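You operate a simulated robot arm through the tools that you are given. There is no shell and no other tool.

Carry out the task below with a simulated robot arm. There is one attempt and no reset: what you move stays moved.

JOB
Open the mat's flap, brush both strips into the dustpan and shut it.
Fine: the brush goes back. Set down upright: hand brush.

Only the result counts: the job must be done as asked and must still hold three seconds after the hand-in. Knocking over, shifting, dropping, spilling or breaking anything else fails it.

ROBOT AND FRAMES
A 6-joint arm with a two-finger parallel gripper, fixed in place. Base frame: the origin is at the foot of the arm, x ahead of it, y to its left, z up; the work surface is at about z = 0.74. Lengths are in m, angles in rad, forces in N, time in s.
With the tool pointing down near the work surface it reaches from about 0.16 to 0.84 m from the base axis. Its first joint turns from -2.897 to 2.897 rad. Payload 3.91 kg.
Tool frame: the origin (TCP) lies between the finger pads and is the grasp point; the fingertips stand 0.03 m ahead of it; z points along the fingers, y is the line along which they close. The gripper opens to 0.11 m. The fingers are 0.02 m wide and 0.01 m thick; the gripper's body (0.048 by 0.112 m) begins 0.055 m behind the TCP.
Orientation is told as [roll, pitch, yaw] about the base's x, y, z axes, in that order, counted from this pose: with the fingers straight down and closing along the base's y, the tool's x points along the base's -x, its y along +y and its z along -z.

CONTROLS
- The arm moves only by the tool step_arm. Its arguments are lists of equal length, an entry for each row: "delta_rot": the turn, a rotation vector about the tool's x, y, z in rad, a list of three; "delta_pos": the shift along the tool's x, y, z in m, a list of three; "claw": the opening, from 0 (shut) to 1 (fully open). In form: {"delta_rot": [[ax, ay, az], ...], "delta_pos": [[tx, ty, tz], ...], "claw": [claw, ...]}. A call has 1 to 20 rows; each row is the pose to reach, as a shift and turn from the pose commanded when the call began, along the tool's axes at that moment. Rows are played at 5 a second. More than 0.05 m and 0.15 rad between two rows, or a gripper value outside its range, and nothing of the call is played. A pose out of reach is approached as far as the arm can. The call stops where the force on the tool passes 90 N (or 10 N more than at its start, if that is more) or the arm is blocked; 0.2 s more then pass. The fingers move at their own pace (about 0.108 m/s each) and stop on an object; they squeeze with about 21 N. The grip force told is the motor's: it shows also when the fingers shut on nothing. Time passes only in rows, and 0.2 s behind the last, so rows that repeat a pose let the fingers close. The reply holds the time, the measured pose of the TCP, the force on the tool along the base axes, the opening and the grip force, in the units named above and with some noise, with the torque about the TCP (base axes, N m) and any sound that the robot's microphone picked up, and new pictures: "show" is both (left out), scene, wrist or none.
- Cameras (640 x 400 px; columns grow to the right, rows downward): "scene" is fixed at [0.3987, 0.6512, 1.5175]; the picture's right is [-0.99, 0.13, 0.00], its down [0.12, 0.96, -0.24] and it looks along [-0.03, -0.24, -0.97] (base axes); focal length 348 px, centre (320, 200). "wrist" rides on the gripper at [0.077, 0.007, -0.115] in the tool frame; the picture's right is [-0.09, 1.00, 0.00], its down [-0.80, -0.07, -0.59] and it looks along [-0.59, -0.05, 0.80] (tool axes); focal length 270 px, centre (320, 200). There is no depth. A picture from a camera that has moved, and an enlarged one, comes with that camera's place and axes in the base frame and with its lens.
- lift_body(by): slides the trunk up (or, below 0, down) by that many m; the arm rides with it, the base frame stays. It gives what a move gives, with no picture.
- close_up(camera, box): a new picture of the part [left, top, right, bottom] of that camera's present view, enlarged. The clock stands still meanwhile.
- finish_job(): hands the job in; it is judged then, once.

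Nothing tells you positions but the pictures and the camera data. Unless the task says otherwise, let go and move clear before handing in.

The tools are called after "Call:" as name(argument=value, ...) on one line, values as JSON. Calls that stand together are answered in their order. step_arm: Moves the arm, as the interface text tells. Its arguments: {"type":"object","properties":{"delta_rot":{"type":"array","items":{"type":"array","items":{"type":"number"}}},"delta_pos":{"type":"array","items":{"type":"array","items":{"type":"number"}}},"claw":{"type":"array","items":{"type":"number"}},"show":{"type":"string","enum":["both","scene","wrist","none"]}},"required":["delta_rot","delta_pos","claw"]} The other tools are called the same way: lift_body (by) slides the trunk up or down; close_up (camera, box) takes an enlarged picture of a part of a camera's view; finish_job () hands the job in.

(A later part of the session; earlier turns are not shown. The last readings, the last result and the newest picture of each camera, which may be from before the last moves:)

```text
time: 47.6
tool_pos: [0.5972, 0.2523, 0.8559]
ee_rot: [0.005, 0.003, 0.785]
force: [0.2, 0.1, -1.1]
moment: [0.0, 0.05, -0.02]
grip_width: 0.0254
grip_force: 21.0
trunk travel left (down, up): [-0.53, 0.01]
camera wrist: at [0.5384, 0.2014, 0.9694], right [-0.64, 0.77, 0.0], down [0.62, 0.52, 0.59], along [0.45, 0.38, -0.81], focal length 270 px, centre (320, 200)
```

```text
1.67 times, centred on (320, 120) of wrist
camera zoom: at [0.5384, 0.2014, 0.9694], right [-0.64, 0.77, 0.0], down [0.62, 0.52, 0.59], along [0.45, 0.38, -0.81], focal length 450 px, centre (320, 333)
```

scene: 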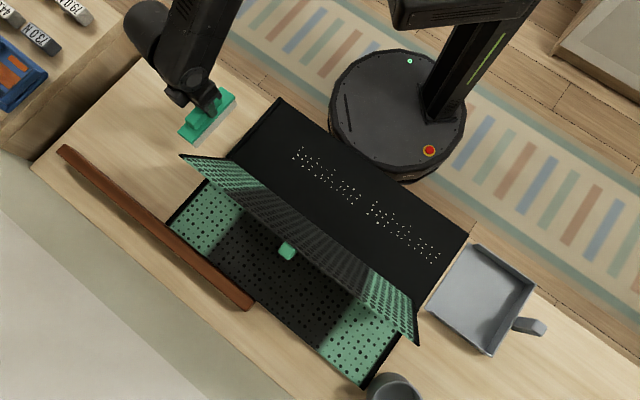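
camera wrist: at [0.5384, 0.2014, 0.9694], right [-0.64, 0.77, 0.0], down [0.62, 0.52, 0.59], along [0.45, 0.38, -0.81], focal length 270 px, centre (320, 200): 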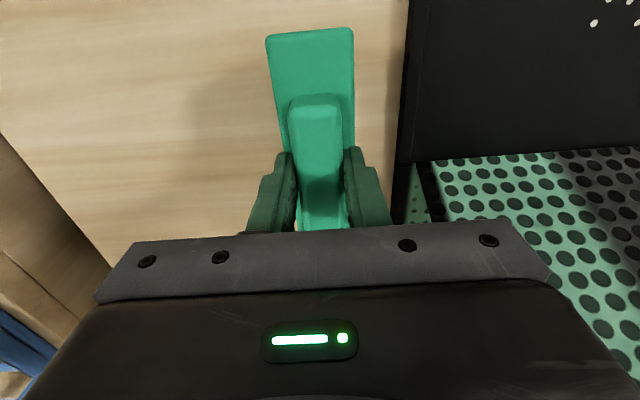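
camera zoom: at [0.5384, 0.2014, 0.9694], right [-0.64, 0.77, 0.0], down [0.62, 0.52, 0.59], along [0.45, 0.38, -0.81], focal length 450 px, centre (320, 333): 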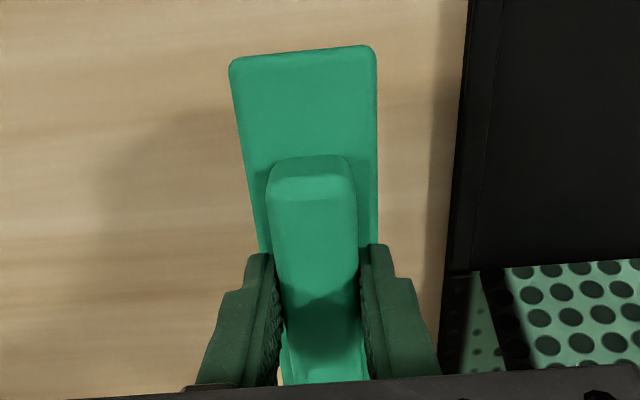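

The brush snapped back straight in the grip. I'll return it to its home spot and release it for now.

Call:
step_arm(delta_rot=[[0, 0, 0], [0, 0, 0], [0, 0, 0], [0, 0, 0], [0, 0, 0], [0, 0, 0], [0, 0, 0]], delta_pos=[[0.005, -0.03, 0], [0.01, -0.06, 0], [0.0152, -0.0851, 0.01], [0.0152, -0.0851, 0.03], [0.0152, -0.0851, 0.038], [0.0152, -0.0851, 0.042], [0.0152, -0.0851, 0.042]], claw=[0, 0, 0, 0, 0, 0, 0])

Call:
close_up(camera="scene", box=[130, 50, 260, 140])

```text
time: 49.2
tool_pos: [0.6501, 0.1792, 0.8145]
ee_rot: [0.002, 0.001, 0.785]
force: [1.3, -0.8, 10.5]
moment: [-0.4, 0.45, 0.05]
grip_width: 0.0254
grip_force: 20.8
trunk travel left (down, up): [-0.53, 0.01]
camera wrist: at [0.5911, 0.1286, 0.9288], right [-0.64, 0.77, 0.0], down [0.62, 0.52, 0.59], along [0.45, 0.38, -0.8], focal length 270 px, centre (320, 200)
```

scene: 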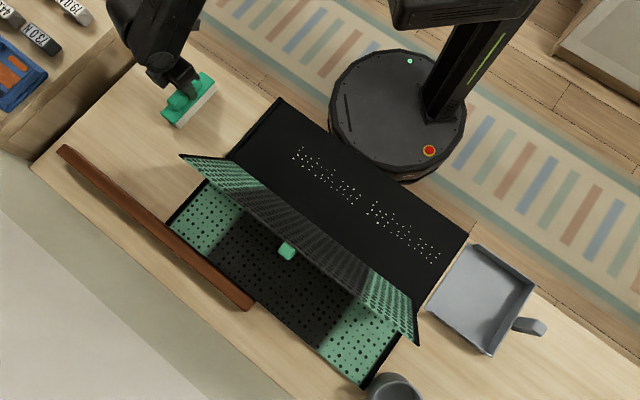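
wrist: 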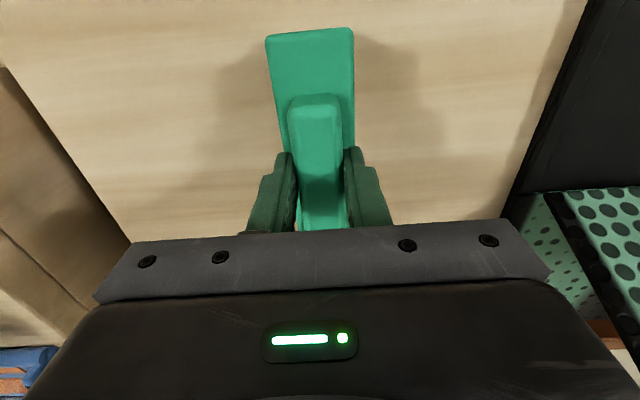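

```text
4.44 times, centred on (195, 95) of scene
camera zoom: at [0.3987, 0.6512, 1.5175], right [-0.99, 0.13, 0.0], down [0.12, 0.96, -0.24], along [-0.03, -0.24, -0.97], focal length 1549 px, centre (876, 667)
```

zoom: 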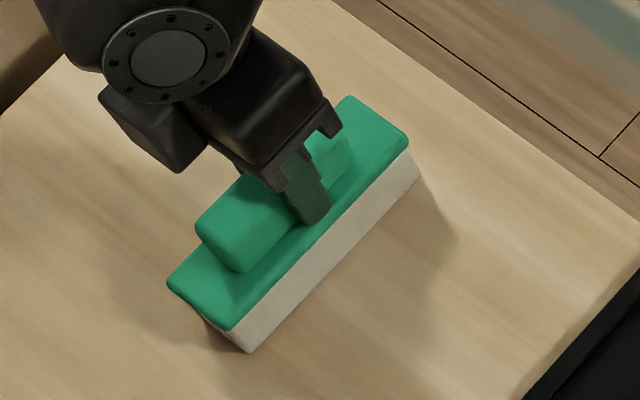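

Call:
step_arm(delta_rot=[[0, 0, 0], [0, 0, 0], [0, 0, 0], [0, 0, 0], [0, 0, 0], [0, 0, 0], [0, 0, 0], [0, 0, 0], [0, 0, 0], [0, 0, 0]], delta_pos=[[0, 0, -0.001], [0, 0, -0.001], [0, 0, -0.035], [0, 0, -0.07], [-0.01, 0.04, -0.07], [-0.025, 0.085, -0.07], [-0.0386, 0.128, -0.07], [-0.0386, 0.128, -0.03], [-0.0386, 0.128, 0.01], [-0.0386, 0.128, 0.0385]], claw=[0.6, 0.6, 0.6, 0.6, 0, 0, 0, 0, 0, 0])

Call:
close_up(camera="scene", box=[170, 80, 330, 190])

Call:
close_up(camera="scene", box=[130, 50, 260, 140])

```text
time: 51.4
tool_pos: [0.5861, 0.2974, 0.7736]
ee_rot: [0.003, 0.003, 0.787]
force: [0.3, 0.3, 0.3]
moment: [0.01, 0.0, 0.01]
grip_width: 0.0001
grip_force: 20.6
trunk travel left (down, up): [-0.53, 0.01]
camera wrist: at [0.5271, 0.2469, 0.8885], right [-0.64, 0.77, 0.0], down [0.62, 0.52, 0.59], along [0.45, 0.38, -0.81], focal length 270 px, centre (320, 200)
```

scene: 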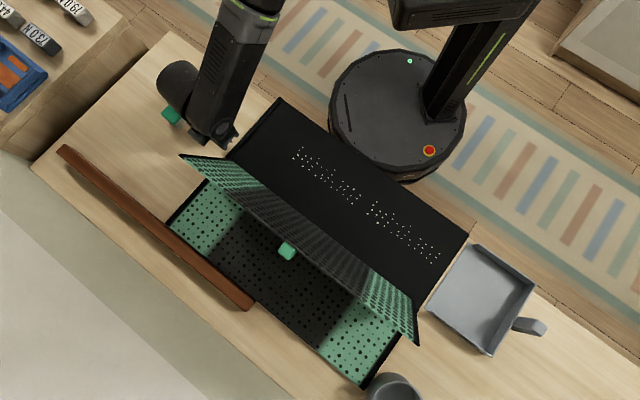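
wrist: 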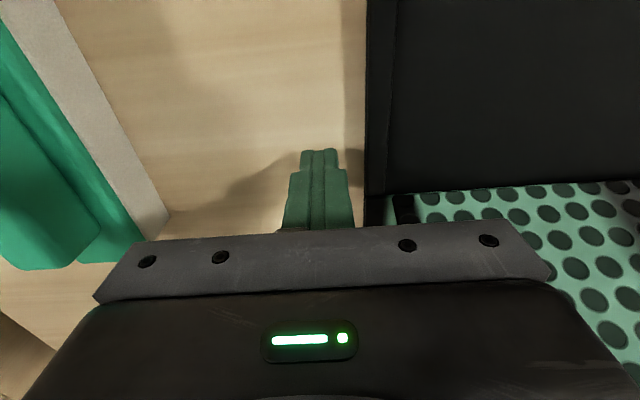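

```text
3.64 times, centred on (250, 135) of scene
camera zoom: at [0.3987, 0.6512, 1.5175], right [-0.99, 0.13, 0.0], down [0.12, 0.96, -0.24], along [-0.03, -0.24, -0.97], focal length 1267 px, centre (574, 436)
```

zoom: 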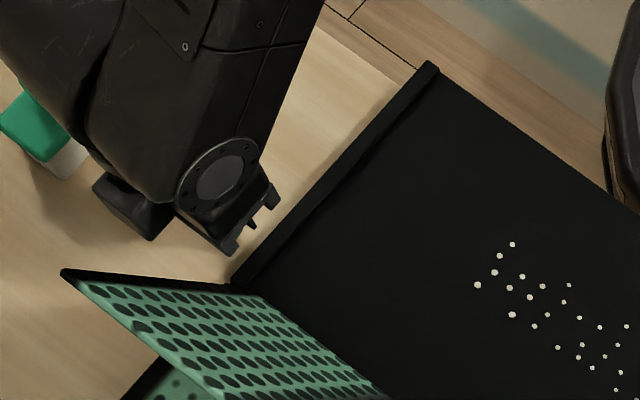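

```text
4.44 times, centred on (195, 95) of scene
camera zoom: at [0.3987, 0.6512, 1.5175], right [-0.99, 0.13, 0.0], down [0.12, 0.96, -0.24], along [-0.03, -0.24, -0.97], focal length 1549 px, centre (876, 667)
```

zoom: 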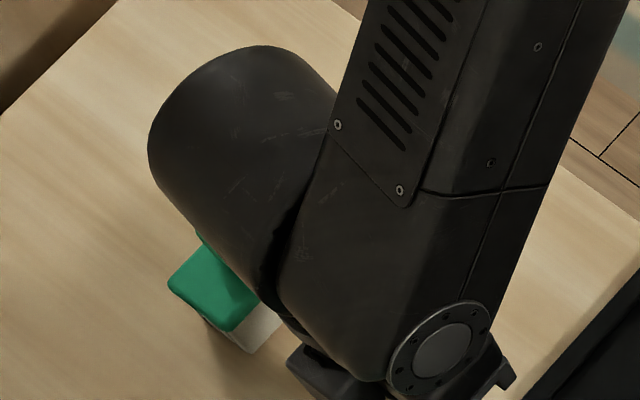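

Call:
step_arm(delta_rot=[[0, 0, 0], [0, 0, 0], [0, 0, 0], [0, 0, 0], [0, 0, 0], [0, 0, 0]], delta_pos=[[0, 0.01, -0.001], [0, 0.018, -0.001], [0, 0.02, -0.001], [0, 0.022, -0.001], [0, 0.024, -0.001], [0, 0.0255, -0.001]], claw=[0, 0, 0, 0, 0, 0], show="none")

Call:
close_up(camera="scene", box=[170, 80, 330, 190])

Call:
close_up(camera="scene", box=[420, 225, 480, 320])

```text
time: 52.8
tool_pos: [0.5701, 0.3069, 0.776]
ee_rot: [0.006, 0.009, 0.782]
force: [24.4, -54.3, -3.6]
moment: [-1.61, -0.69, 0.08]
grip_width: 0.0
grip_force: 20.8
trunk travel left (down, up): [-0.53, 0.01]
```

```text
3.64 times, centred on (250, 135) of scene
camera zoom: at [0.3987, 0.6512, 1.5175], right [-0.99, 0.13, 0.0], down [0.12, 0.96, -0.24], along [-0.03, -0.24, -0.97], focal length 1267 px, centre (574, 436)
```

zoom: 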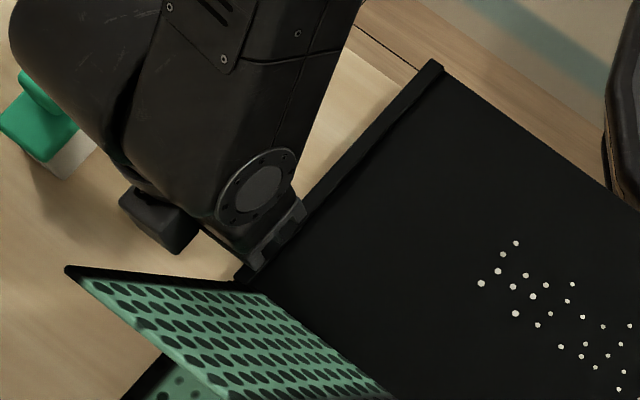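

```text
4.21 times, centred on (450, 272) of scene
camera zoom: at [0.3987, 0.6512, 1.5175], right [-0.99, 0.13, 0.0], down [0.12, 0.96, -0.24], along [-0.03, -0.24, -0.97], focal length 1467 px, centre (-227, -105)
```

zoom: 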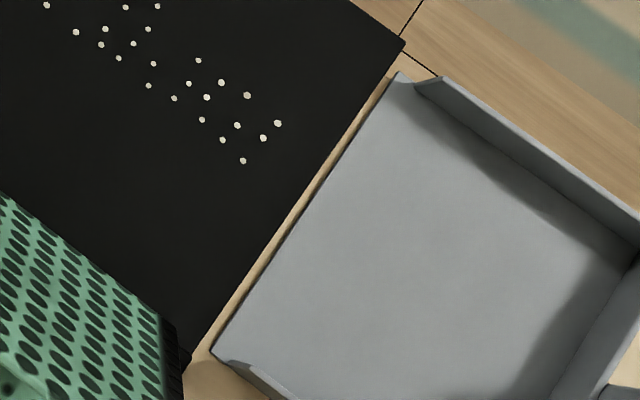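

The mat is sliding, against about 55 N of friction. I'll continue in small increments and check the gap.

Call:
step_arm(delta_rot=[[0, 0, 0], [0, 0, 0], [0, 0, 0]], delta_pos=[[0, 0.0015, 0], [0, 0.003, 0], [0, 0.0045, 0]], claw=[0, 0, 0], show="none")

Call:
close_up(camera="scene", box=[420, 225, 480, 320])

Call:
close_up(camera="scene", box=[440, 215, 490, 250])

```text
time: 53.6
tool_pos: [0.5708, 0.3084, 0.7754]
ee_rot: [0.005, 0.005, 0.78]
force: [33.9, -74.4, -4.6]
moment: [-2.2, -1.01, 0.15]
grip_width: 0.0
grip_force: 21.2
trunk travel left (down, up): [-0.53, 0.01]
```

```text
4.21 times, centred on (450, 272) of scene
camera zoom: at [0.3987, 0.6512, 1.5175], right [-0.99, 0.13, 0.0], down [0.12, 0.96, -0.24], along [-0.03, -0.24, -0.97], focal length 1467 px, centre (-227, -105)
```

zoom: 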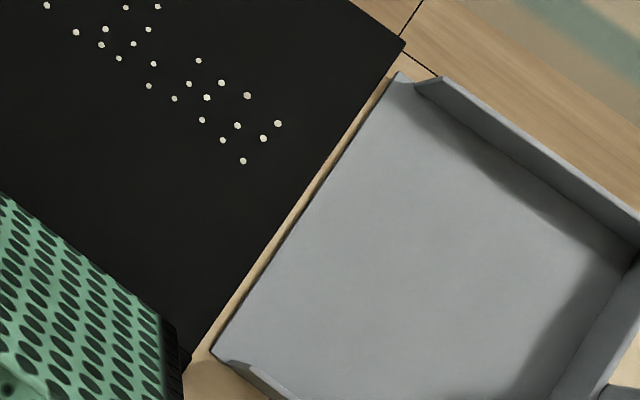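

```text
11.43 times, centred on (465, 232) of scene
camera zoom: at [0.3987, 0.6512, 1.5175], right [-0.99, 0.13, 0.0], down [0.12, 0.96, -0.24], along [-0.03, -0.24, -0.97], focal length 3982 px, centre (-1337, -171)
```

zoom: 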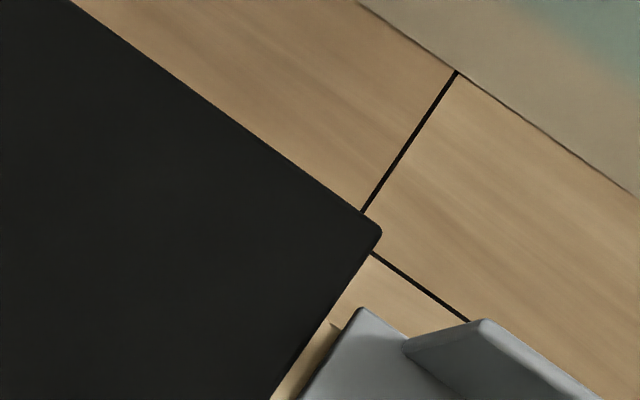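

The force rises without motion. I'll check whether the mat is touching the grey cup.

Call:
close_up(camera="scene", box=[330, 330, 450, 400])

Call:
close_up(camera="scene", box=[150, 150, 420, 390])

Call:
close_up(camera="scene", box=[170, 80, 330, 190])

```text
5.33 times, centred on (390, 365) of scene
camera zoom: at [0.3987, 0.6512, 1.5175], right [-0.99, 0.13, 0.0], down [0.12, 0.96, -0.24], along [-0.03, -0.24, -0.97], focal length 1858 px, centre (-53, -680)
```

zoom: 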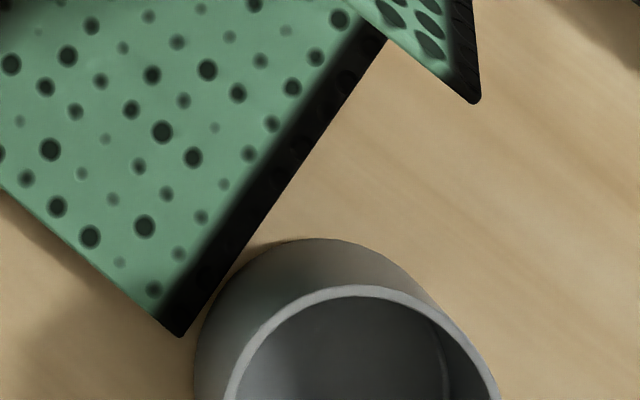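

```text
1.67 times, centred on (285, 270) of scene
camera zoom: at [0.3987, 0.6512, 1.5175], right [-0.99, 0.13, 0.0], down [0.12, 0.96, -0.24], along [-0.03, -0.24, -0.97], focal length 581 px, centre (378, 83)
```

zoom: 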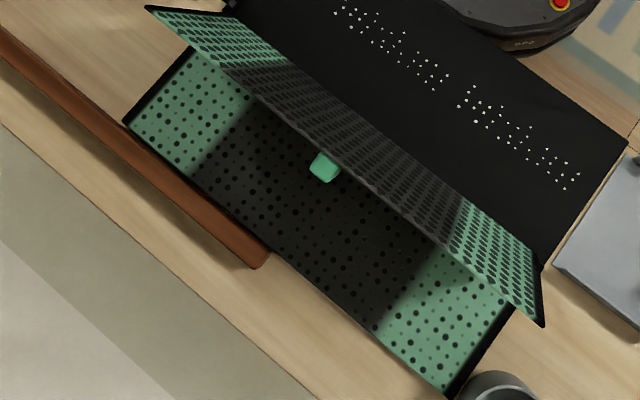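

```text
3.64 times, centred on (250, 135) of scene
camera zoom: at [0.3987, 0.6512, 1.5175], right [-0.99, 0.13, 0.0], down [0.12, 0.96, -0.24], along [-0.03, -0.24, -0.97], focal length 1267 px, centre (574, 436)
```

zoom: 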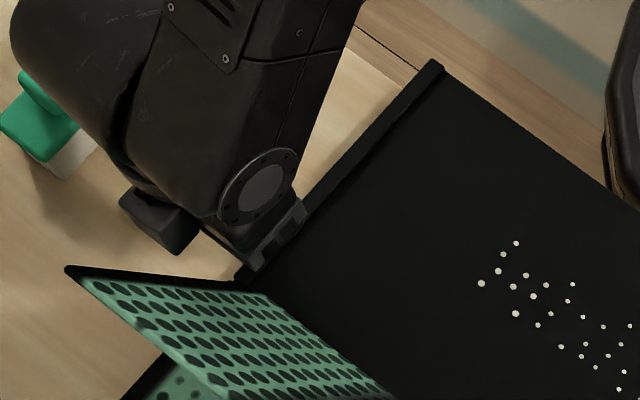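

Call:
close_up(camera="scene", box=[340, 220, 580, 400])

```text
2.22 times, centred on (460, 310) of scene
camera zoom: at [0.3987, 0.6512, 1.5175], right [-0.99, 0.13, 0.0], down [0.12, 0.96, -0.24], along [-0.03, -0.24, -0.97], focal length 774 px, centre (9, -44)
```

zoom: 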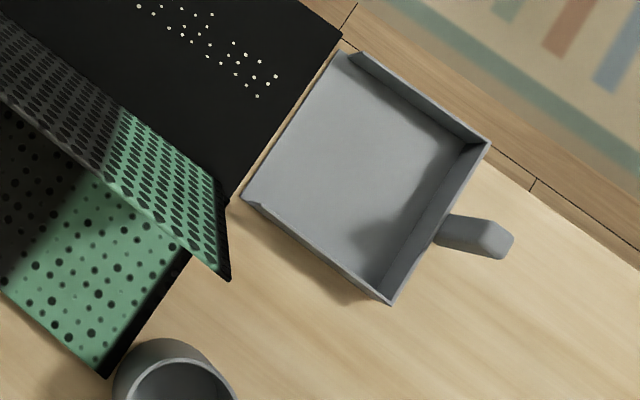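

The mat's far corner is right beside the cup, which hasn't moved, so I'll stop pushing there. Pushing near the robot-side corner should instead pivot the tray's sweep edge toward the pan without going toward the cup.

Call:
step_arm(delta_rot=[[0, 0, 0], [0, 0, 0], [0, 0, 0], [0, 0, 0], [0, 0, 0], [0, 0, 0], [0, 0, 0]], delta_pos=[[0, -0.018, 0], [0, -0.03, 0], [0.04, -0.03, 0], [0.08, -0.03, 0], [0.12, -0.03, 0], [0.158, -0.03, 0], [0.158, -0.009, 0]], claw=[0, 0, 0, 0, 0, 0, 0], show="wrist")

Call:
close_up(camera="scene", box=[220, 80, 350, 160])

Call:
close_up(camera="scene", box=[420, 225, 480, 320])

```text
time: 55.2
tool_pos: [0.4581, 0.1994, 0.7769]
ee_rot: [0.004, 0.001, 0.786]
force: [-4.1, 3.7, 5.3]
moment: [0.18, 0.14, -0.02]
grip_width: 0.0001
grip_force: 20.9
trunk travel left (down, up): [-0.53, 0.01]
camera wrist: at [0.3993, 0.1498, 0.8912], right [-0.64, 0.77, 0.0], down [0.62, 0.52, 0.59], along [0.45, 0.38, -0.81], focal length 270 px, centre (320, 200)
```

wrist: 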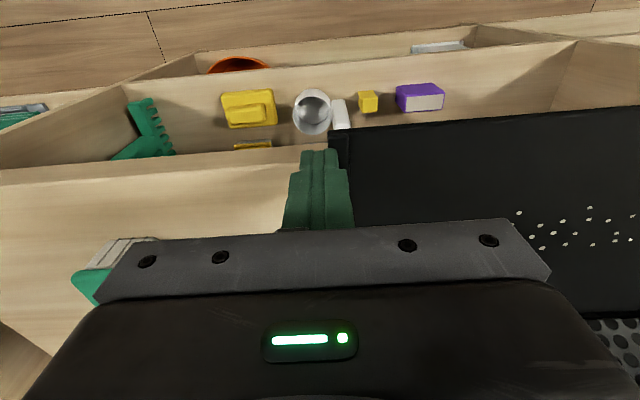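

```text
4.92 times, centred on (285, 120) of scene
camera zoom: at [0.3987, 0.6512, 1.5175], right [-0.99, 0.13, 0.0], down [0.12, 0.96, -0.24], along [-0.03, -0.24, -0.97], focal length 1716 px, centre (492, 594)
```

zoom: 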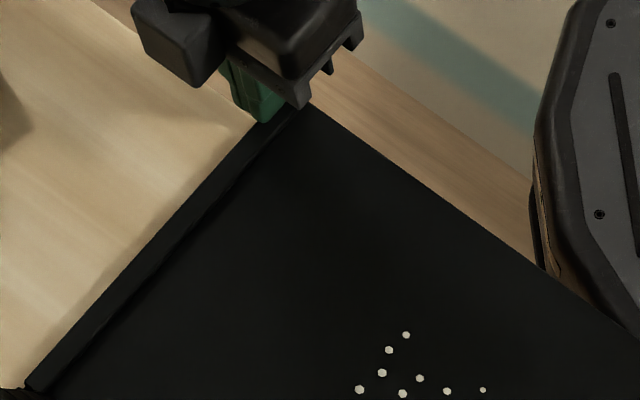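

```text
4.21 times, centred on (450, 272) of scene
camera zoom: at [0.3987, 0.6512, 1.5175], right [-0.99, 0.13, 0.0], down [0.12, 0.96, -0.24], along [-0.03, -0.24, -0.97], focal length 1467 px, centre (-227, -105)
```

zoom: 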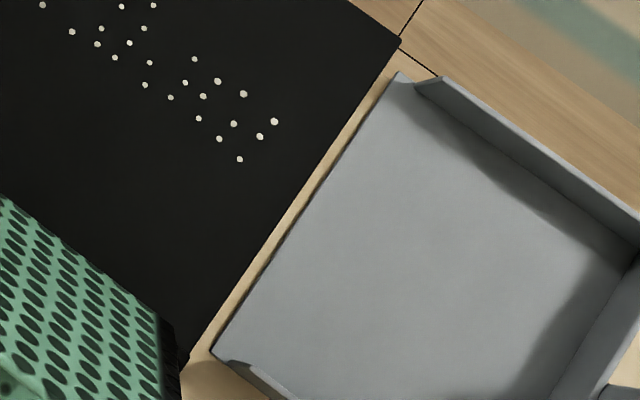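

Interesting: the mat sprang back once released, so it had only strained elastically. I'll try the off-centre push at the near corner, which needs less force to slip.

Call:
step_arm(delta_rot=[[0, 0, 0], [0, 0, 0], [0, 0, 0], [0, 0, 0], [0, 0, 0]], delta_pos=[[0, 0.002, 0], [0, 0.004, 0], [0, 0.006, 0], [0, 0.008, 0], [0, 0.01, 0]], claw=[0, 0, 0, 0, 0], show="none")

Call:
close_up(camera="scene", box=[420, 225, 480, 320])

Call:
close_up(camera="scene", box=[340, 220, 580, 400])

```text
time: 56.4
tool_pos: [0.4523, 0.2087, 0.778]
ee_rot: [0.003, 0.005, 0.786]
force: [0.3, 0.4, -0.2]
moment: [-0.03, -0.01, 0.01]
grip_width: 0.0001
grip_force: 21.0
trunk travel left (down, up): [-0.53, 0.01]
```

```text
4.21 times, centred on (450, 272) of scene
camera zoom: at [0.3987, 0.6512, 1.5175], right [-0.99, 0.13, 0.0], down [0.12, 0.96, -0.24], along [-0.03, -0.24, -0.97], focal length 1467 px, centre (-227, -105)
```

zoom: 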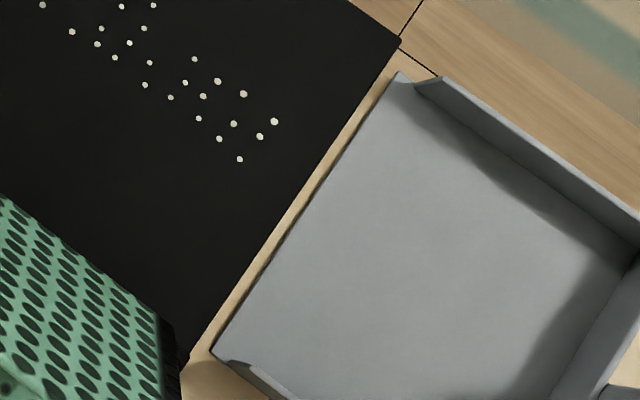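

```text
2.22 times, centred on (460, 310) of scene
camera zoom: at [0.3987, 0.6512, 1.5175], right [-0.99, 0.13, 0.0], down [0.12, 0.96, -0.24], along [-0.03, -0.24, -0.97], focal length 774 px, centre (9, -44)
```

zoom: 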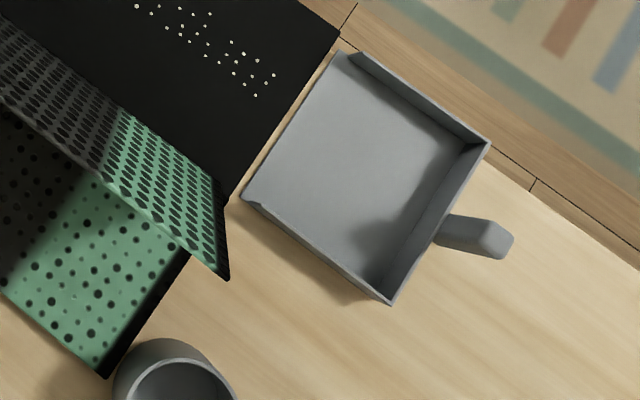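

Call:
close_up(camera="scene", box=[220, 70, 350, 160])

Call:
close_up(camera="wrist", box=[220, 90, 420, 240])

```text
4.44 times, centred on (285, 115) of scene
camera zoom: at [0.3987, 0.6512, 1.5175], right [-0.99, 0.13, 0.0], down [0.12, 0.96, -0.24], along [-0.03, -0.24, -0.97], focal length 1549 px, centre (476, 578)
```

zoom: 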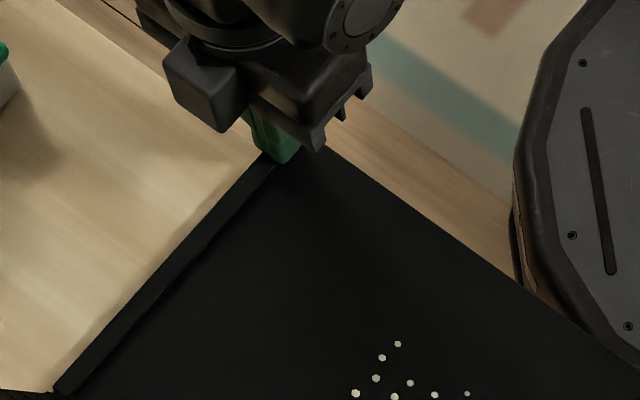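

```text
2.67 times, centred on (320, 165) of wrist
camera zoom: at [0.3934, 0.1579, 0.8927], right [-0.64, 0.77, 0.0], down [0.62, 0.52, 0.59], along [0.45, 0.38, -0.81], focal length 721 px, centre (320, 293)
```

zoom: 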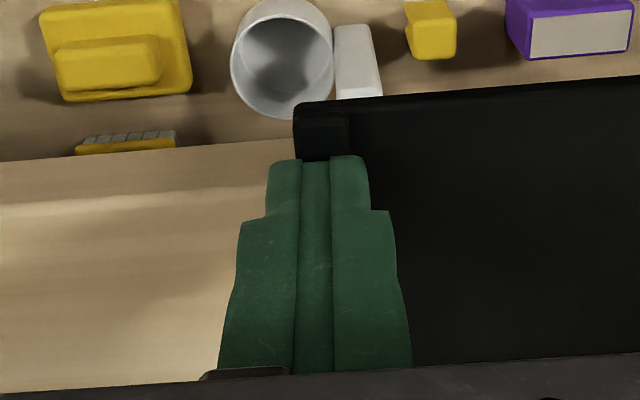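

The fingers rode over the rim because the mat base is only about 5 mm thick, so I'll leave the mat where it is. Instead I'll sweep with the brush tilted, leading edge down, so it can dip into the shallow gap and ride up over the pan lip. Now I'll re-grip the brush.

Call:
step_arm(delta_rot=[[0, 0, 0], [0, 0, 0], [0, 0, 0], [0, 0, 0], [0, 0, 0], [0, 0, 0], [0, 0, 0], [0, 0, 0]], delta_pos=[[0, 0, -0.04], [0, 0, -0.08], [-0.02, -0.03, -0.11], [-0.045, -0.07, -0.11], [-0.07, -0.11, -0.11], [-0.1, -0.145, -0.11], [-0.119, -0.1608, -0.11], [-0.119, -0.1608, -0.07]], claw=[0, 0, 0.6, 0.6, 0.6, 0.6, 0.6, 0.6])

Call:
close_up(camera="wrist", box=[200, 20, 440, 240])

```text
time: 58.2
tool_pos: [0.6527, 0.1804, 0.8428]
ee_rot: [0.003, 0.001, 0.785]
force: [0.5, 0.6, 0.3]
moment: [-0.03, -0.01, -0.02]
grip_width: 0.0663
grip_force: 0.1
trunk travel left (down, up): [-0.53, 0.01]
camera wrist: at [0.5938, 0.1307, 0.9572], right [-0.64, 0.77, 0.0], down [0.62, 0.52, 0.59], along [0.45, 0.38, -0.81], focal length 270 px, centre (320, 200)
```

scene: 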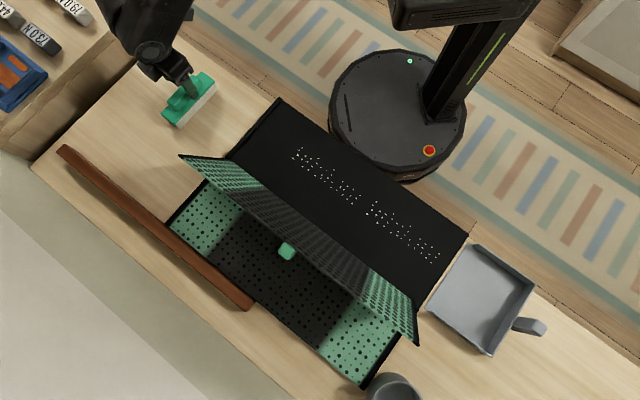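
wrist: 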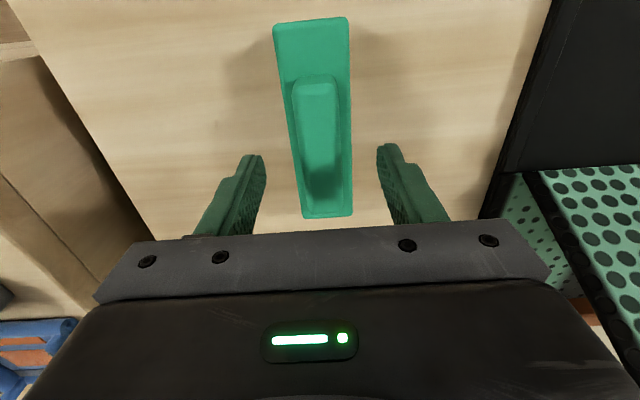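

```text
1.82 times, centred on (320, 130) of wrist
camera zoom: at [0.5938, 0.1307, 0.9572], right [-0.64, 0.77, 0.0], down [0.62, 0.52, 0.59], along [0.45, 0.38, -0.81], focal length 491 px, centre (320, 327)
```

zoom: 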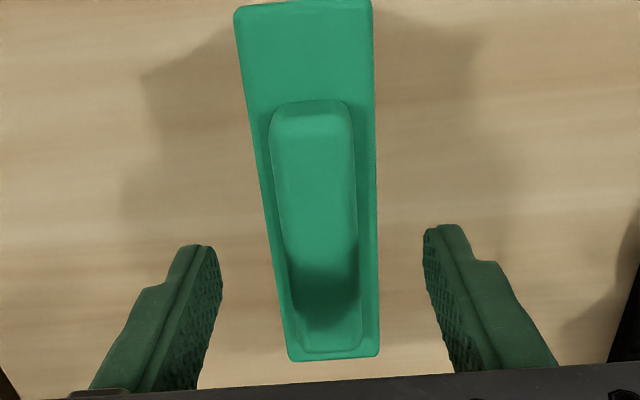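

Call:
step_arm(delta_rot=[[0, 0, 0], [0, 0, 0], [0, 0, 0], [0, 0, 0], [0, 0, 0], [0, 0, 0], [0, 0, 0], [0, 0, 0]], delta_pos=[[0, 0, 0.02], [0, 0, 0.0315], [0, 0, 0.0315], [0, 0, 0.0315], [0, 0, 0.0315], [0, 0, 0.01], [0, 0, -0.02], [0, 0, -0.05]], claw=[0.5, 0.5, 0, 0, 0, 0, 0, 0], show="none")

Call:
step_arm(delta_rot=[[0, 0, 0], [0, 0, 0], [0, 0, 0], [0.05, 0, 0], [0.1, 0, 0], [0.15, 0, 0], [0.2, 0, 0]], delta_pos=[[0.006, 0.04, 0], [0.013, 0.085, 0], [0.02, 0.13, 0], [0.027, 0.175, 0], [0.034, 0.215, 0], [0.04, 0.244, 0.01], [0.04, 0.244, 0.03]], claw=[0, 0, 0, 0, 0, 0, 0])

Call:
close_up(camera="scene", box=[220, 80, 350, 180])

```text
time: 60.0
tool_pos: [0.6529, 0.1784, 0.8959]
ee_rot: [0.003, 0.004, 0.784]
force: [-0.1, -0.5, -0.8]
moment: [0.01, 0.01, 0.0]
grip_width: 0.0256
grip_force: 20.2
trunk travel left (down, up): [-0.53, 0.01]
```

```text
time: 61.6
tool_pos: [0.4486, 0.3239, 0.8674]
ee_rot: [-0.197, 0.003, 0.785]
force: [0.2, 1.0, -0.5]
moment: [0.01, 0.01, 0.01]
grip_width: 0.0257
grip_force: 20.6
trunk travel left (down, up): [-0.53, 0.01]
camera wrist: at [0.3735, 0.2893, 0.978], right [-0.63, 0.75, -0.2], down [0.53, 0.6, 0.59], along [0.56, 0.27, -0.78], focal length 270 px, centre (320, 200)
```

scene: 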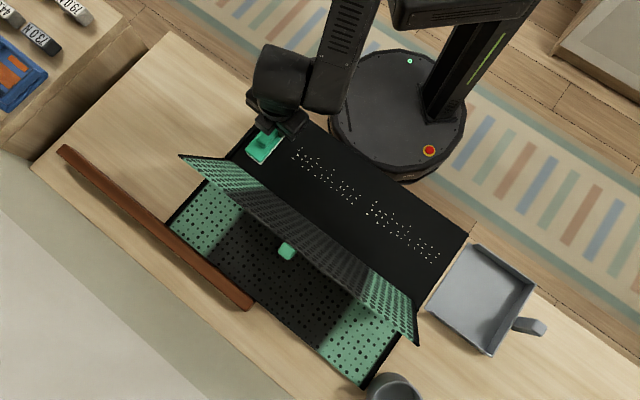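
wrist: 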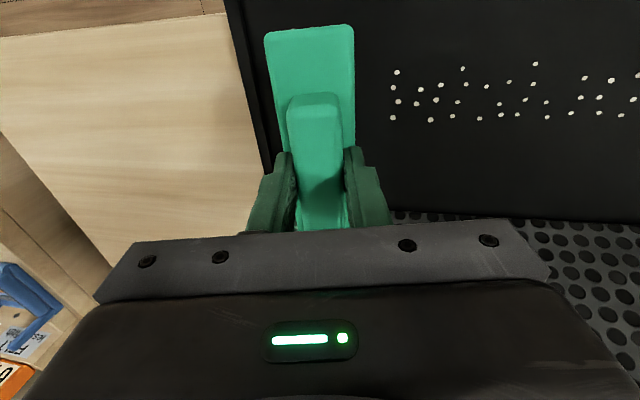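

```text
4.00 times, centred on (285, 130) of scene
camera zoom: at [0.3987, 0.6512, 1.5175], right [-0.99, 0.13, 0.0], down [0.12, 0.96, -0.24], along [-0.03, -0.24, -0.97], focal length 1394 px, centre (460, 480)
```

zoom: 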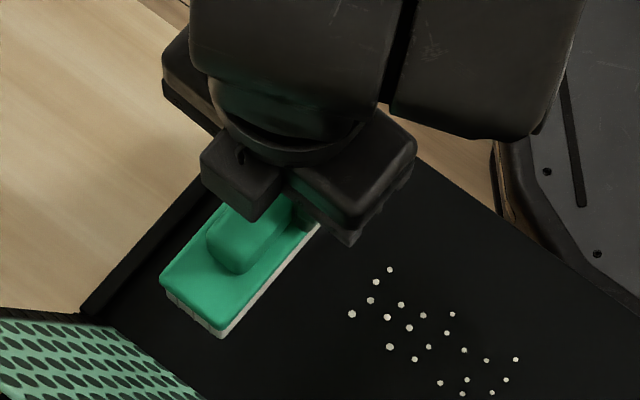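

Call:
step_arm(delta_rot=[[0, 0, 0], [0, 0, 0], [0, 0, 0], [0, 0, 0]], delta_pos=[[0, 0.004, 0.02], [0, 0.0078, 0.0392], [0, 0.0086, 0.0431], [0, 0.0088, 0.0441]], claw=[0, 0, 0, 0], show="none")

Call:
step_arm(delta_rot=[[0, 0, 0], [0, 0, 0]], delta_pos=[[0, 0.0003, 0.0015], [0, 0.0006, 0.003]], claw=[0, 0], show="none")

```text
time: 62.6
tool_pos: [0.4491, 0.3204, 0.822]
ee_rot: [-0.197, 0.003, 0.786]
force: [-1.0, -1.3, 3.0]
moment: [0.06, -0.11, -0.02]
grip_width: 0.0254
grip_force: 20.5
trunk travel left (down, up): [-0.53, 0.01]
```

```text
time: 63.2
tool_pos: [0.4477, 0.3206, 0.8218]
ee_rot: [-0.197, 0.0, 0.785]
force: [2.8, -5.8, 28.1]
moment: [-0.41, 0.09, -0.05]
grip_width: 0.0259
grip_force: 21.1
trunk travel left (down, up): [-0.53, 0.01]
```

The tray floor is found at a light touch. I'll sweep slowly toward the pan and check halfway.

Call:
step_arm(delta_rot=[[0, 0, 0], [0, 0, 0], [0, 0, 0], [0, 0, 0], [0, 0, 0], [0, 0, 0], [0, 0, 0], [0, 0, 0], [0, 0, 0]], delta_pos=[[0, -0.0004, -0.0022], [0, 0.0192, -0.0061], [0, 0.0388, -0.01], [0, 0.0584, -0.0139], [0, 0.078, -0.0179], [0, 0.0977, -0.0218], [0, 0.1173, -0.0257], [0, 0.1369, -0.0296], [0, 0.1565, -0.0335]], claw=[0, 0, 0, 0, 0, 0, 0, 0, 0])

Call:
close_up(camera="scene", box=[220, 80, 480, 270])

```text
time: 65.2
tool_pos: [0.3339, 0.4373, 0.8215]
ee_rot: [-0.196, 0.004, 0.788]
force: [-1.2, 0.1, -1.0]
moment: [0.0, -0.03, 0.01]
grip_width: 0.0261
grip_force: 21.0
trunk travel left (down, up): [-0.53, 0.01]
camera wrist: at [0.2604, 0.4014, 0.9316], right [-0.63, 0.75, -0.19], down [0.53, 0.6, 0.59], along [0.56, 0.27, -0.78], focal length 270 px, centre (320, 200)
```

scene: 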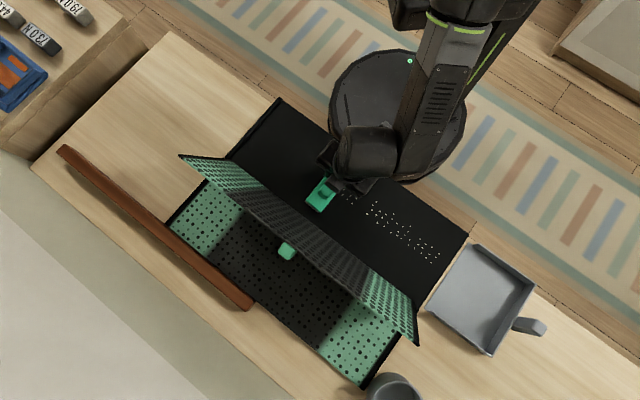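
wrist: 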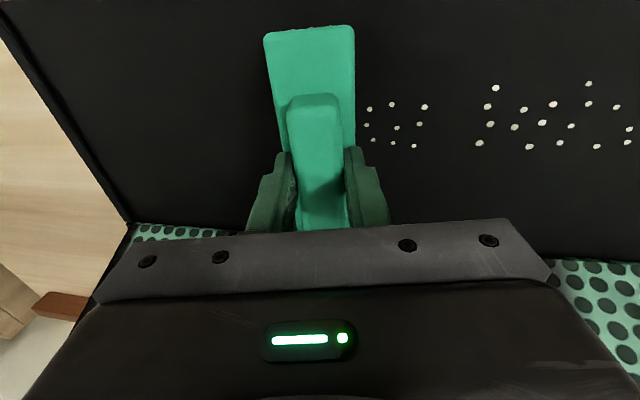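

```text
2.11 times, centred on (350, 175) of scene
camera zoom: at [0.3987, 0.6512, 1.5175], right [-0.99, 0.13, 0.0], down [0.12, 0.96, -0.24], along [-0.03, -0.24, -0.97], focal length 734 px, centre (257, 253)
```

zoom: 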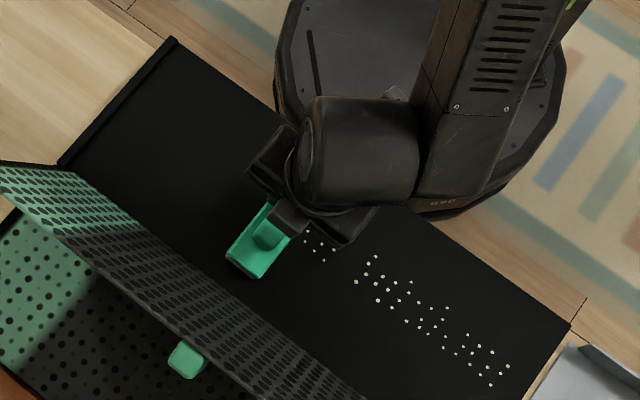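

Call:
close_up(camera="wrist", box=[240, 0, 480, 200])

Call:
close_up(camera="scene", box=[300, 160, 400, 230])

```text
2.00 times, centred on (360, 100) of wrist
camera zoom: at [0.2604, 0.4014, 0.9316], right [-0.63, 0.75, -0.19], down [0.53, 0.6, 0.59], along [0.56, 0.27, -0.78], focal length 541 px, centre (240, 400)
```

zoom: 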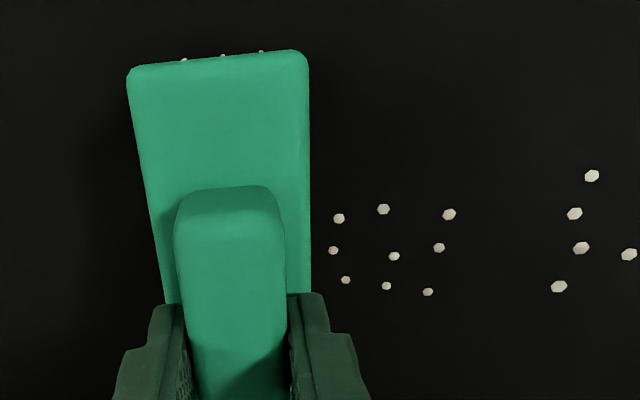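

```text
5.71 times, centred on (350, 195) of scene
camera zoom: at [0.3987, 0.6512, 1.5175], right [-0.99, 0.13, 0.0], down [0.12, 0.96, -0.24], along [-0.03, -0.24, -0.97], focal length 1991 px, centre (149, 229)
```

zoom: 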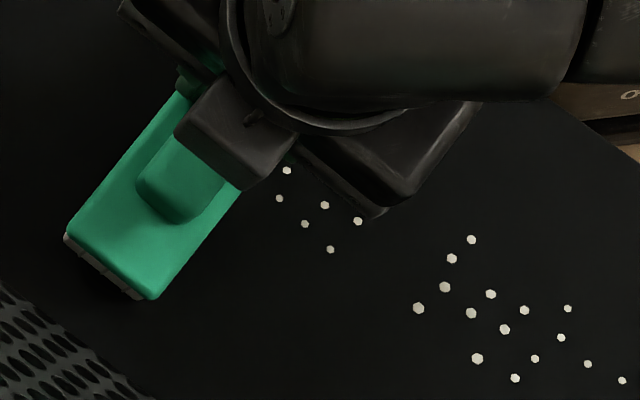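

Call:
step_arm(delta_rot=[[0, 0, 0], [0, 0, 0], [0, 0, 0], [0, 0, 0], [0, 0, 0], [0, 0, 0], [0, 0, 0], [0, 0, 0]], delta_pos=[[0, 0.0197, -0.0034], [0, 0.0393, -0.0073], [0, 0.0589, -0.0112], [0, 0.0785, -0.0152], [0, 0.0982, -0.0191], [0, 0.1178, -0.023], [0, 0.1374, -0.0269], [0, 0.157, -0.0308]], claw=[0, 0, 0, 0, 0, 0, 0, 0])

Call:
close_up(camera="wrist", box=[160, 0, 480, 200])

Call:
close_up(camera="scene", box=[240, 90, 480, 270])

```text
time: 67.0
tool_pos: [0.223, 0.549, 0.8213]
ee_rot: [-0.195, 0.003, 0.784]
force: [-0.6, -0.7, 1.0]
moment: [0.03, 0.02, 0.0]
grip_width: 0.0256
grip_force: 21.1
trunk travel left (down, up): [-0.53, 0.01]
camera wrist: at [0.1484, 0.5149, 0.9314], right [-0.63, 0.75, -0.19], down [0.53, 0.6, 0.59], along [0.56, 0.27, -0.78], focal length 270 px, centre (320, 200)
```

scene: 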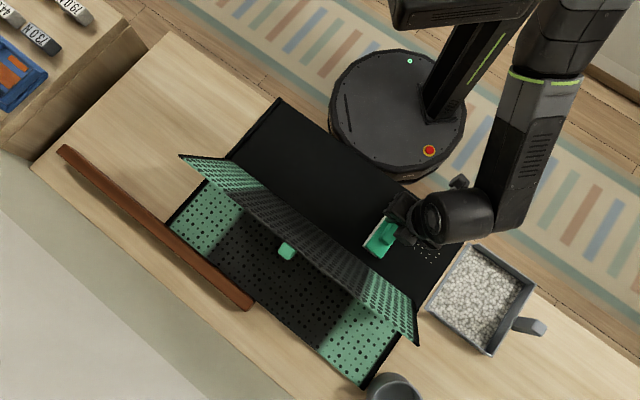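
wrist: 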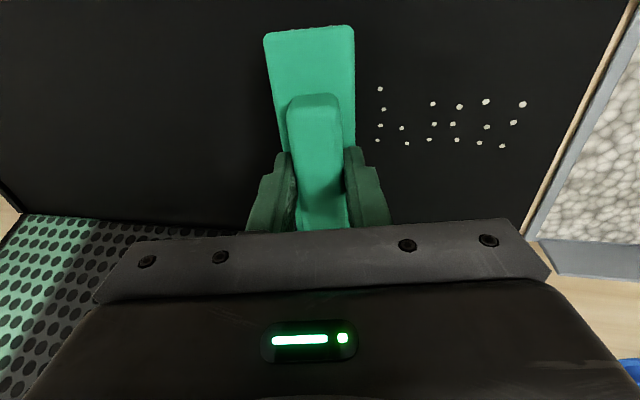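

```text
2.00 times, centred on (320, 100) of wrist
camera zoom: at [0.1484, 0.5149, 0.9314], right [-0.63, 0.75, -0.19], down [0.53, 0.6, 0.59], along [0.56, 0.27, -0.78], focal length 541 px, centre (320, 400)
```

zoom: 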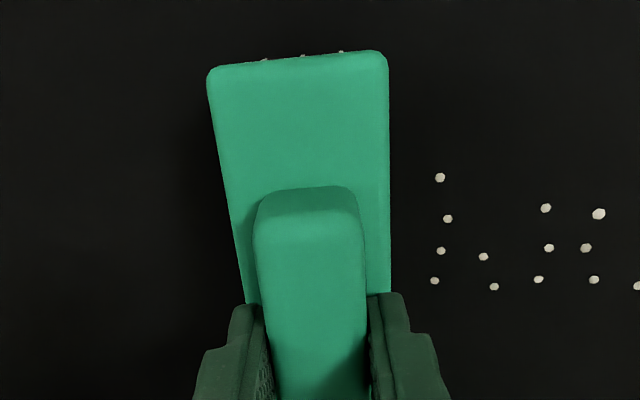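

```text
2.22 times, centred on (360, 180) of scene
camera zoom: at [0.3987, 0.6512, 1.5175], right [-0.99, 0.13, 0.0], down [0.12, 0.96, -0.24], along [-0.03, -0.24, -0.97], focal length 774 px, centre (231, 244)
```

zoom: 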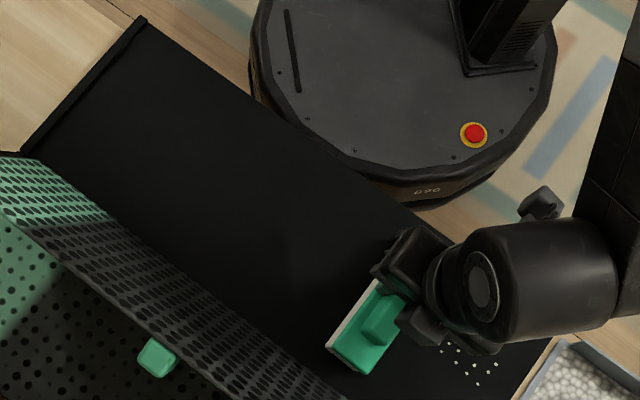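

The pan fills as strips are swept, so pellets are carried over properly. I'll continue the stroke to the tray's right edge.

Call:
step_arm(delta_rot=[[0, 0, 0], [0, 0, 0], [0, 0, 0], [0, 0, 0], [0, 0, 0], [0, 0, 0], [0, 0, 0]], delta_pos=[[0, 0.0196, -0.0037], [0, 0.0392, -0.0076], [0, 0.0588, -0.0115], [0, 0.0785, -0.0154], [0, 0.0981, -0.0193], [0, 0.1177, -0.0232], [0, 0.1343, -0.0265]], claw=[0, 0, 0, 0, 0, 0, 0])

Call:
close_up(camera="scene", box=[380, 190, 560, 360])

Call:
close_up(camera="wrist", box=[160, 0, 640, 240])

```text
time: 68.6
tool_pos: [0.1271, 0.6452, 0.8207]
ee_rot: [-0.195, 0.001, 0.785]
force: [6.7, -8.0, 15.8]
moment: [-0.46, -0.47, 0.11]
grip_width: 0.0261
grip_force: 21.0
trunk travel left (down, up): [-0.53, 0.01]
camera wrist: at [0.0533, 0.6101, 0.9312], right [-0.63, 0.75, -0.19], down [0.53, 0.6, 0.6], along [0.56, 0.27, -0.78], focal length 270 px, centre (320, 200)
```

scene: 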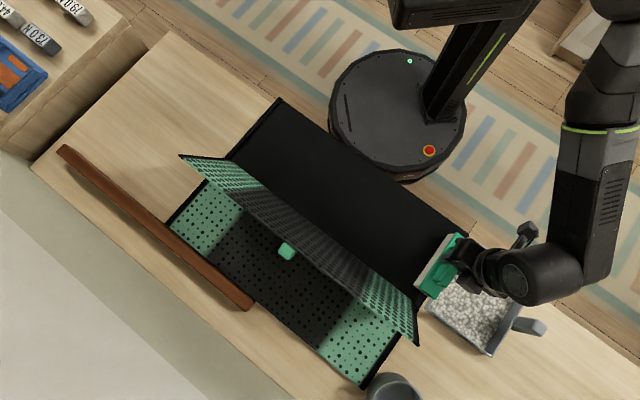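
wrist: 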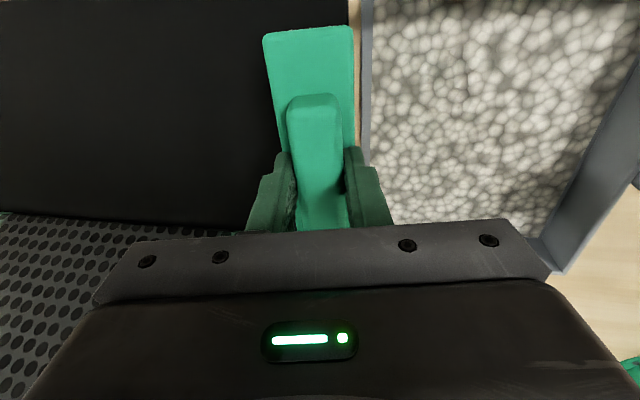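

```text
2.35 times, centred on (470, 275) of scene
camera zoom: at [0.3987, 0.6512, 1.5175], right [-0.99, 0.13, 0.0], down [0.12, 0.96, -0.24], along [-0.03, -0.24, -0.97], focal length 820 px, centre (-33, 24)
```

zoom: 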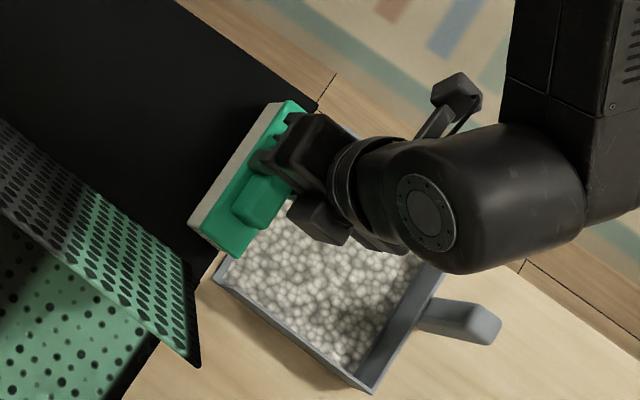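

```text
1.33 times, centred on (400, 120) of wrist
camera zoom: at [0.0533, 0.6101, 0.9312], right [-0.63, 0.75, -0.19], down [0.53, 0.6, 0.6], along [0.56, 0.27, -0.78], focal length 360 px, centre (213, 307)
```

zoom: 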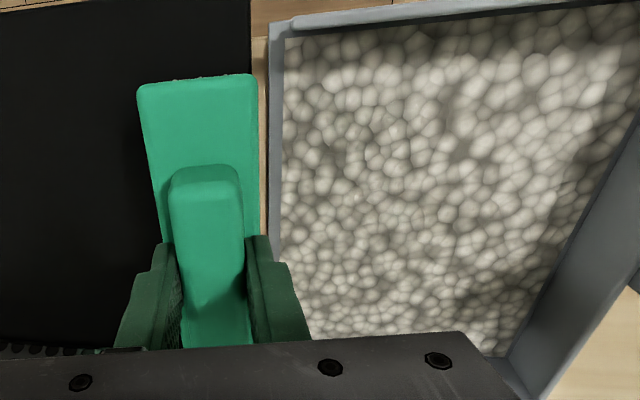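

Call:
step_arm(delta_rot=[[0, 0, 0], [0, 0, 0], [0, 0, 0], [-0.05, 0, 0], [-0.1, 0, 0], [-0.15, 0, 0], [-0.195, 0, 0]], delta_pos=[[0, -0.004, -0.0196], [0, -0.0098, -0.049], [0, -0.0156, -0.0784], [0, -0.0352, -0.0745], [0, -0.0646, -0.0686], [0, -0.1038, -0.0608], [0, -0.143, -0.0529]], claw=[0, 0, 0, 0, 0, 0, 0])

Call:
close_up(camera="scene", box=[380, 190, 560, 360])

Call:
close_up(camera="scene", box=[220, 80, 480, 270])

Call:
close_up(camera="scene", box=[340, 220, 580, 400])

```text
time: 70.2
tool_pos: [0.2186, 0.5519, 0.8995]
ee_rot: [0.001, 0.001, 0.784]
force: [0.3, 0.2, -1.2]
moment: [0.0, 0.02, -0.03]
grip_width: 0.0258
grip_force: 21.1
trunk travel left (down, up): [-0.53, 0.01]
camera wrist: at [0.1601, 0.5035, 1.0137], right [-0.64, 0.77, 0.0], down [0.62, 0.52, 0.59], along [0.45, 0.38, -0.81], focal length 270 px, centre (320, 200)
```

scene: 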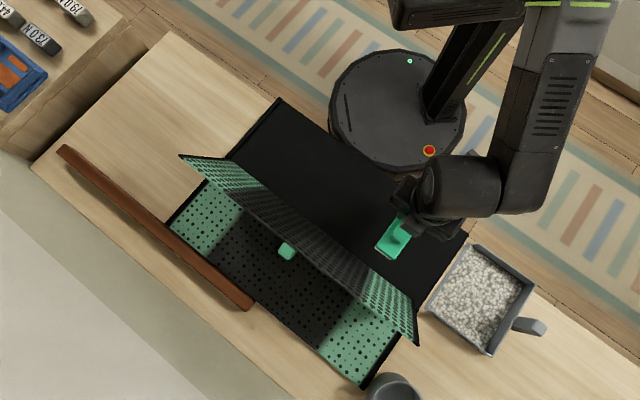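
wrist: 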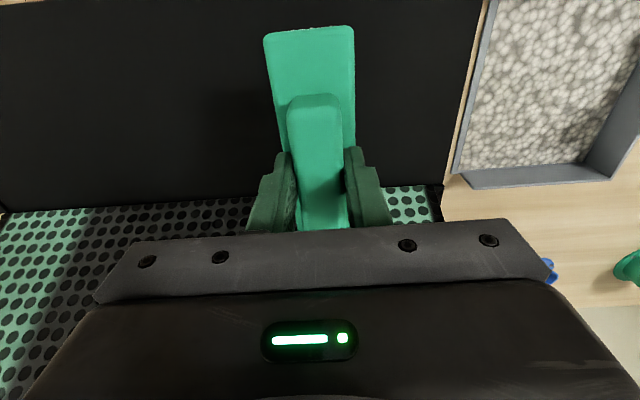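

```text
2.35 times, centred on (470, 275) of scene
camera zoom: at [0.3987, 0.6512, 1.5175], right [-0.99, 0.13, 0.0], down [0.12, 0.96, -0.24], along [-0.03, -0.24, -0.97], focal length 820 px, centre (-33, 24)
```

zoom: 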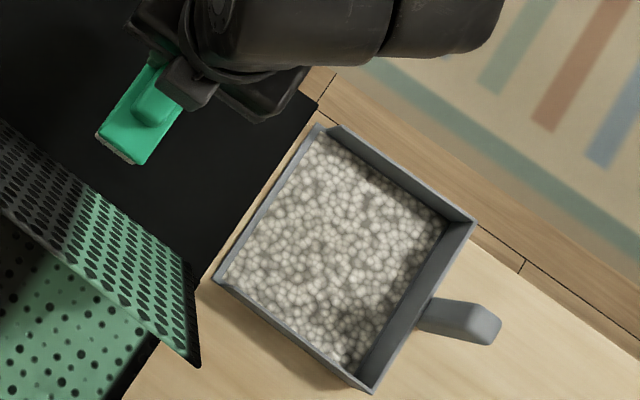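

```text
2.11 times, centred on (350, 175) of scene
camera zoom: at [0.3987, 0.6512, 1.5175], right [-0.99, 0.13, 0.0], down [0.12, 0.96, -0.24], along [-0.03, -0.24, -0.97], focal length 734 px, centre (257, 253)
```

zoom: 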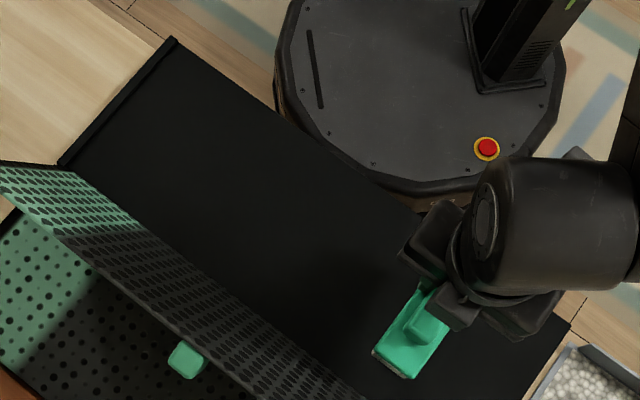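

```text
2.22 times, centred on (460, 310) of scene
camera zoom: at [0.3987, 0.6512, 1.5175], right [-0.99, 0.13, 0.0], down [0.12, 0.96, -0.24], along [-0.03, -0.24, -0.97], focal length 774 px, centre (9, -44)
```

zoom: 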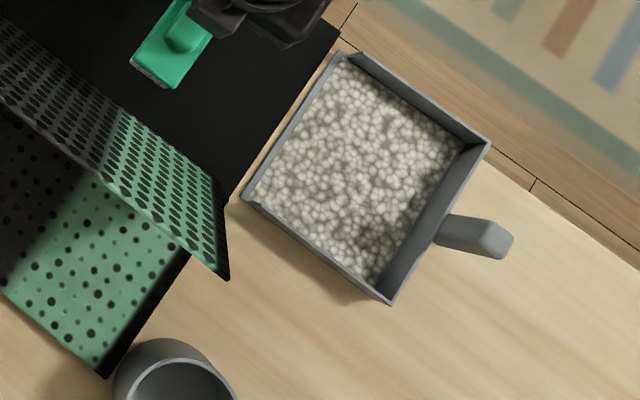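

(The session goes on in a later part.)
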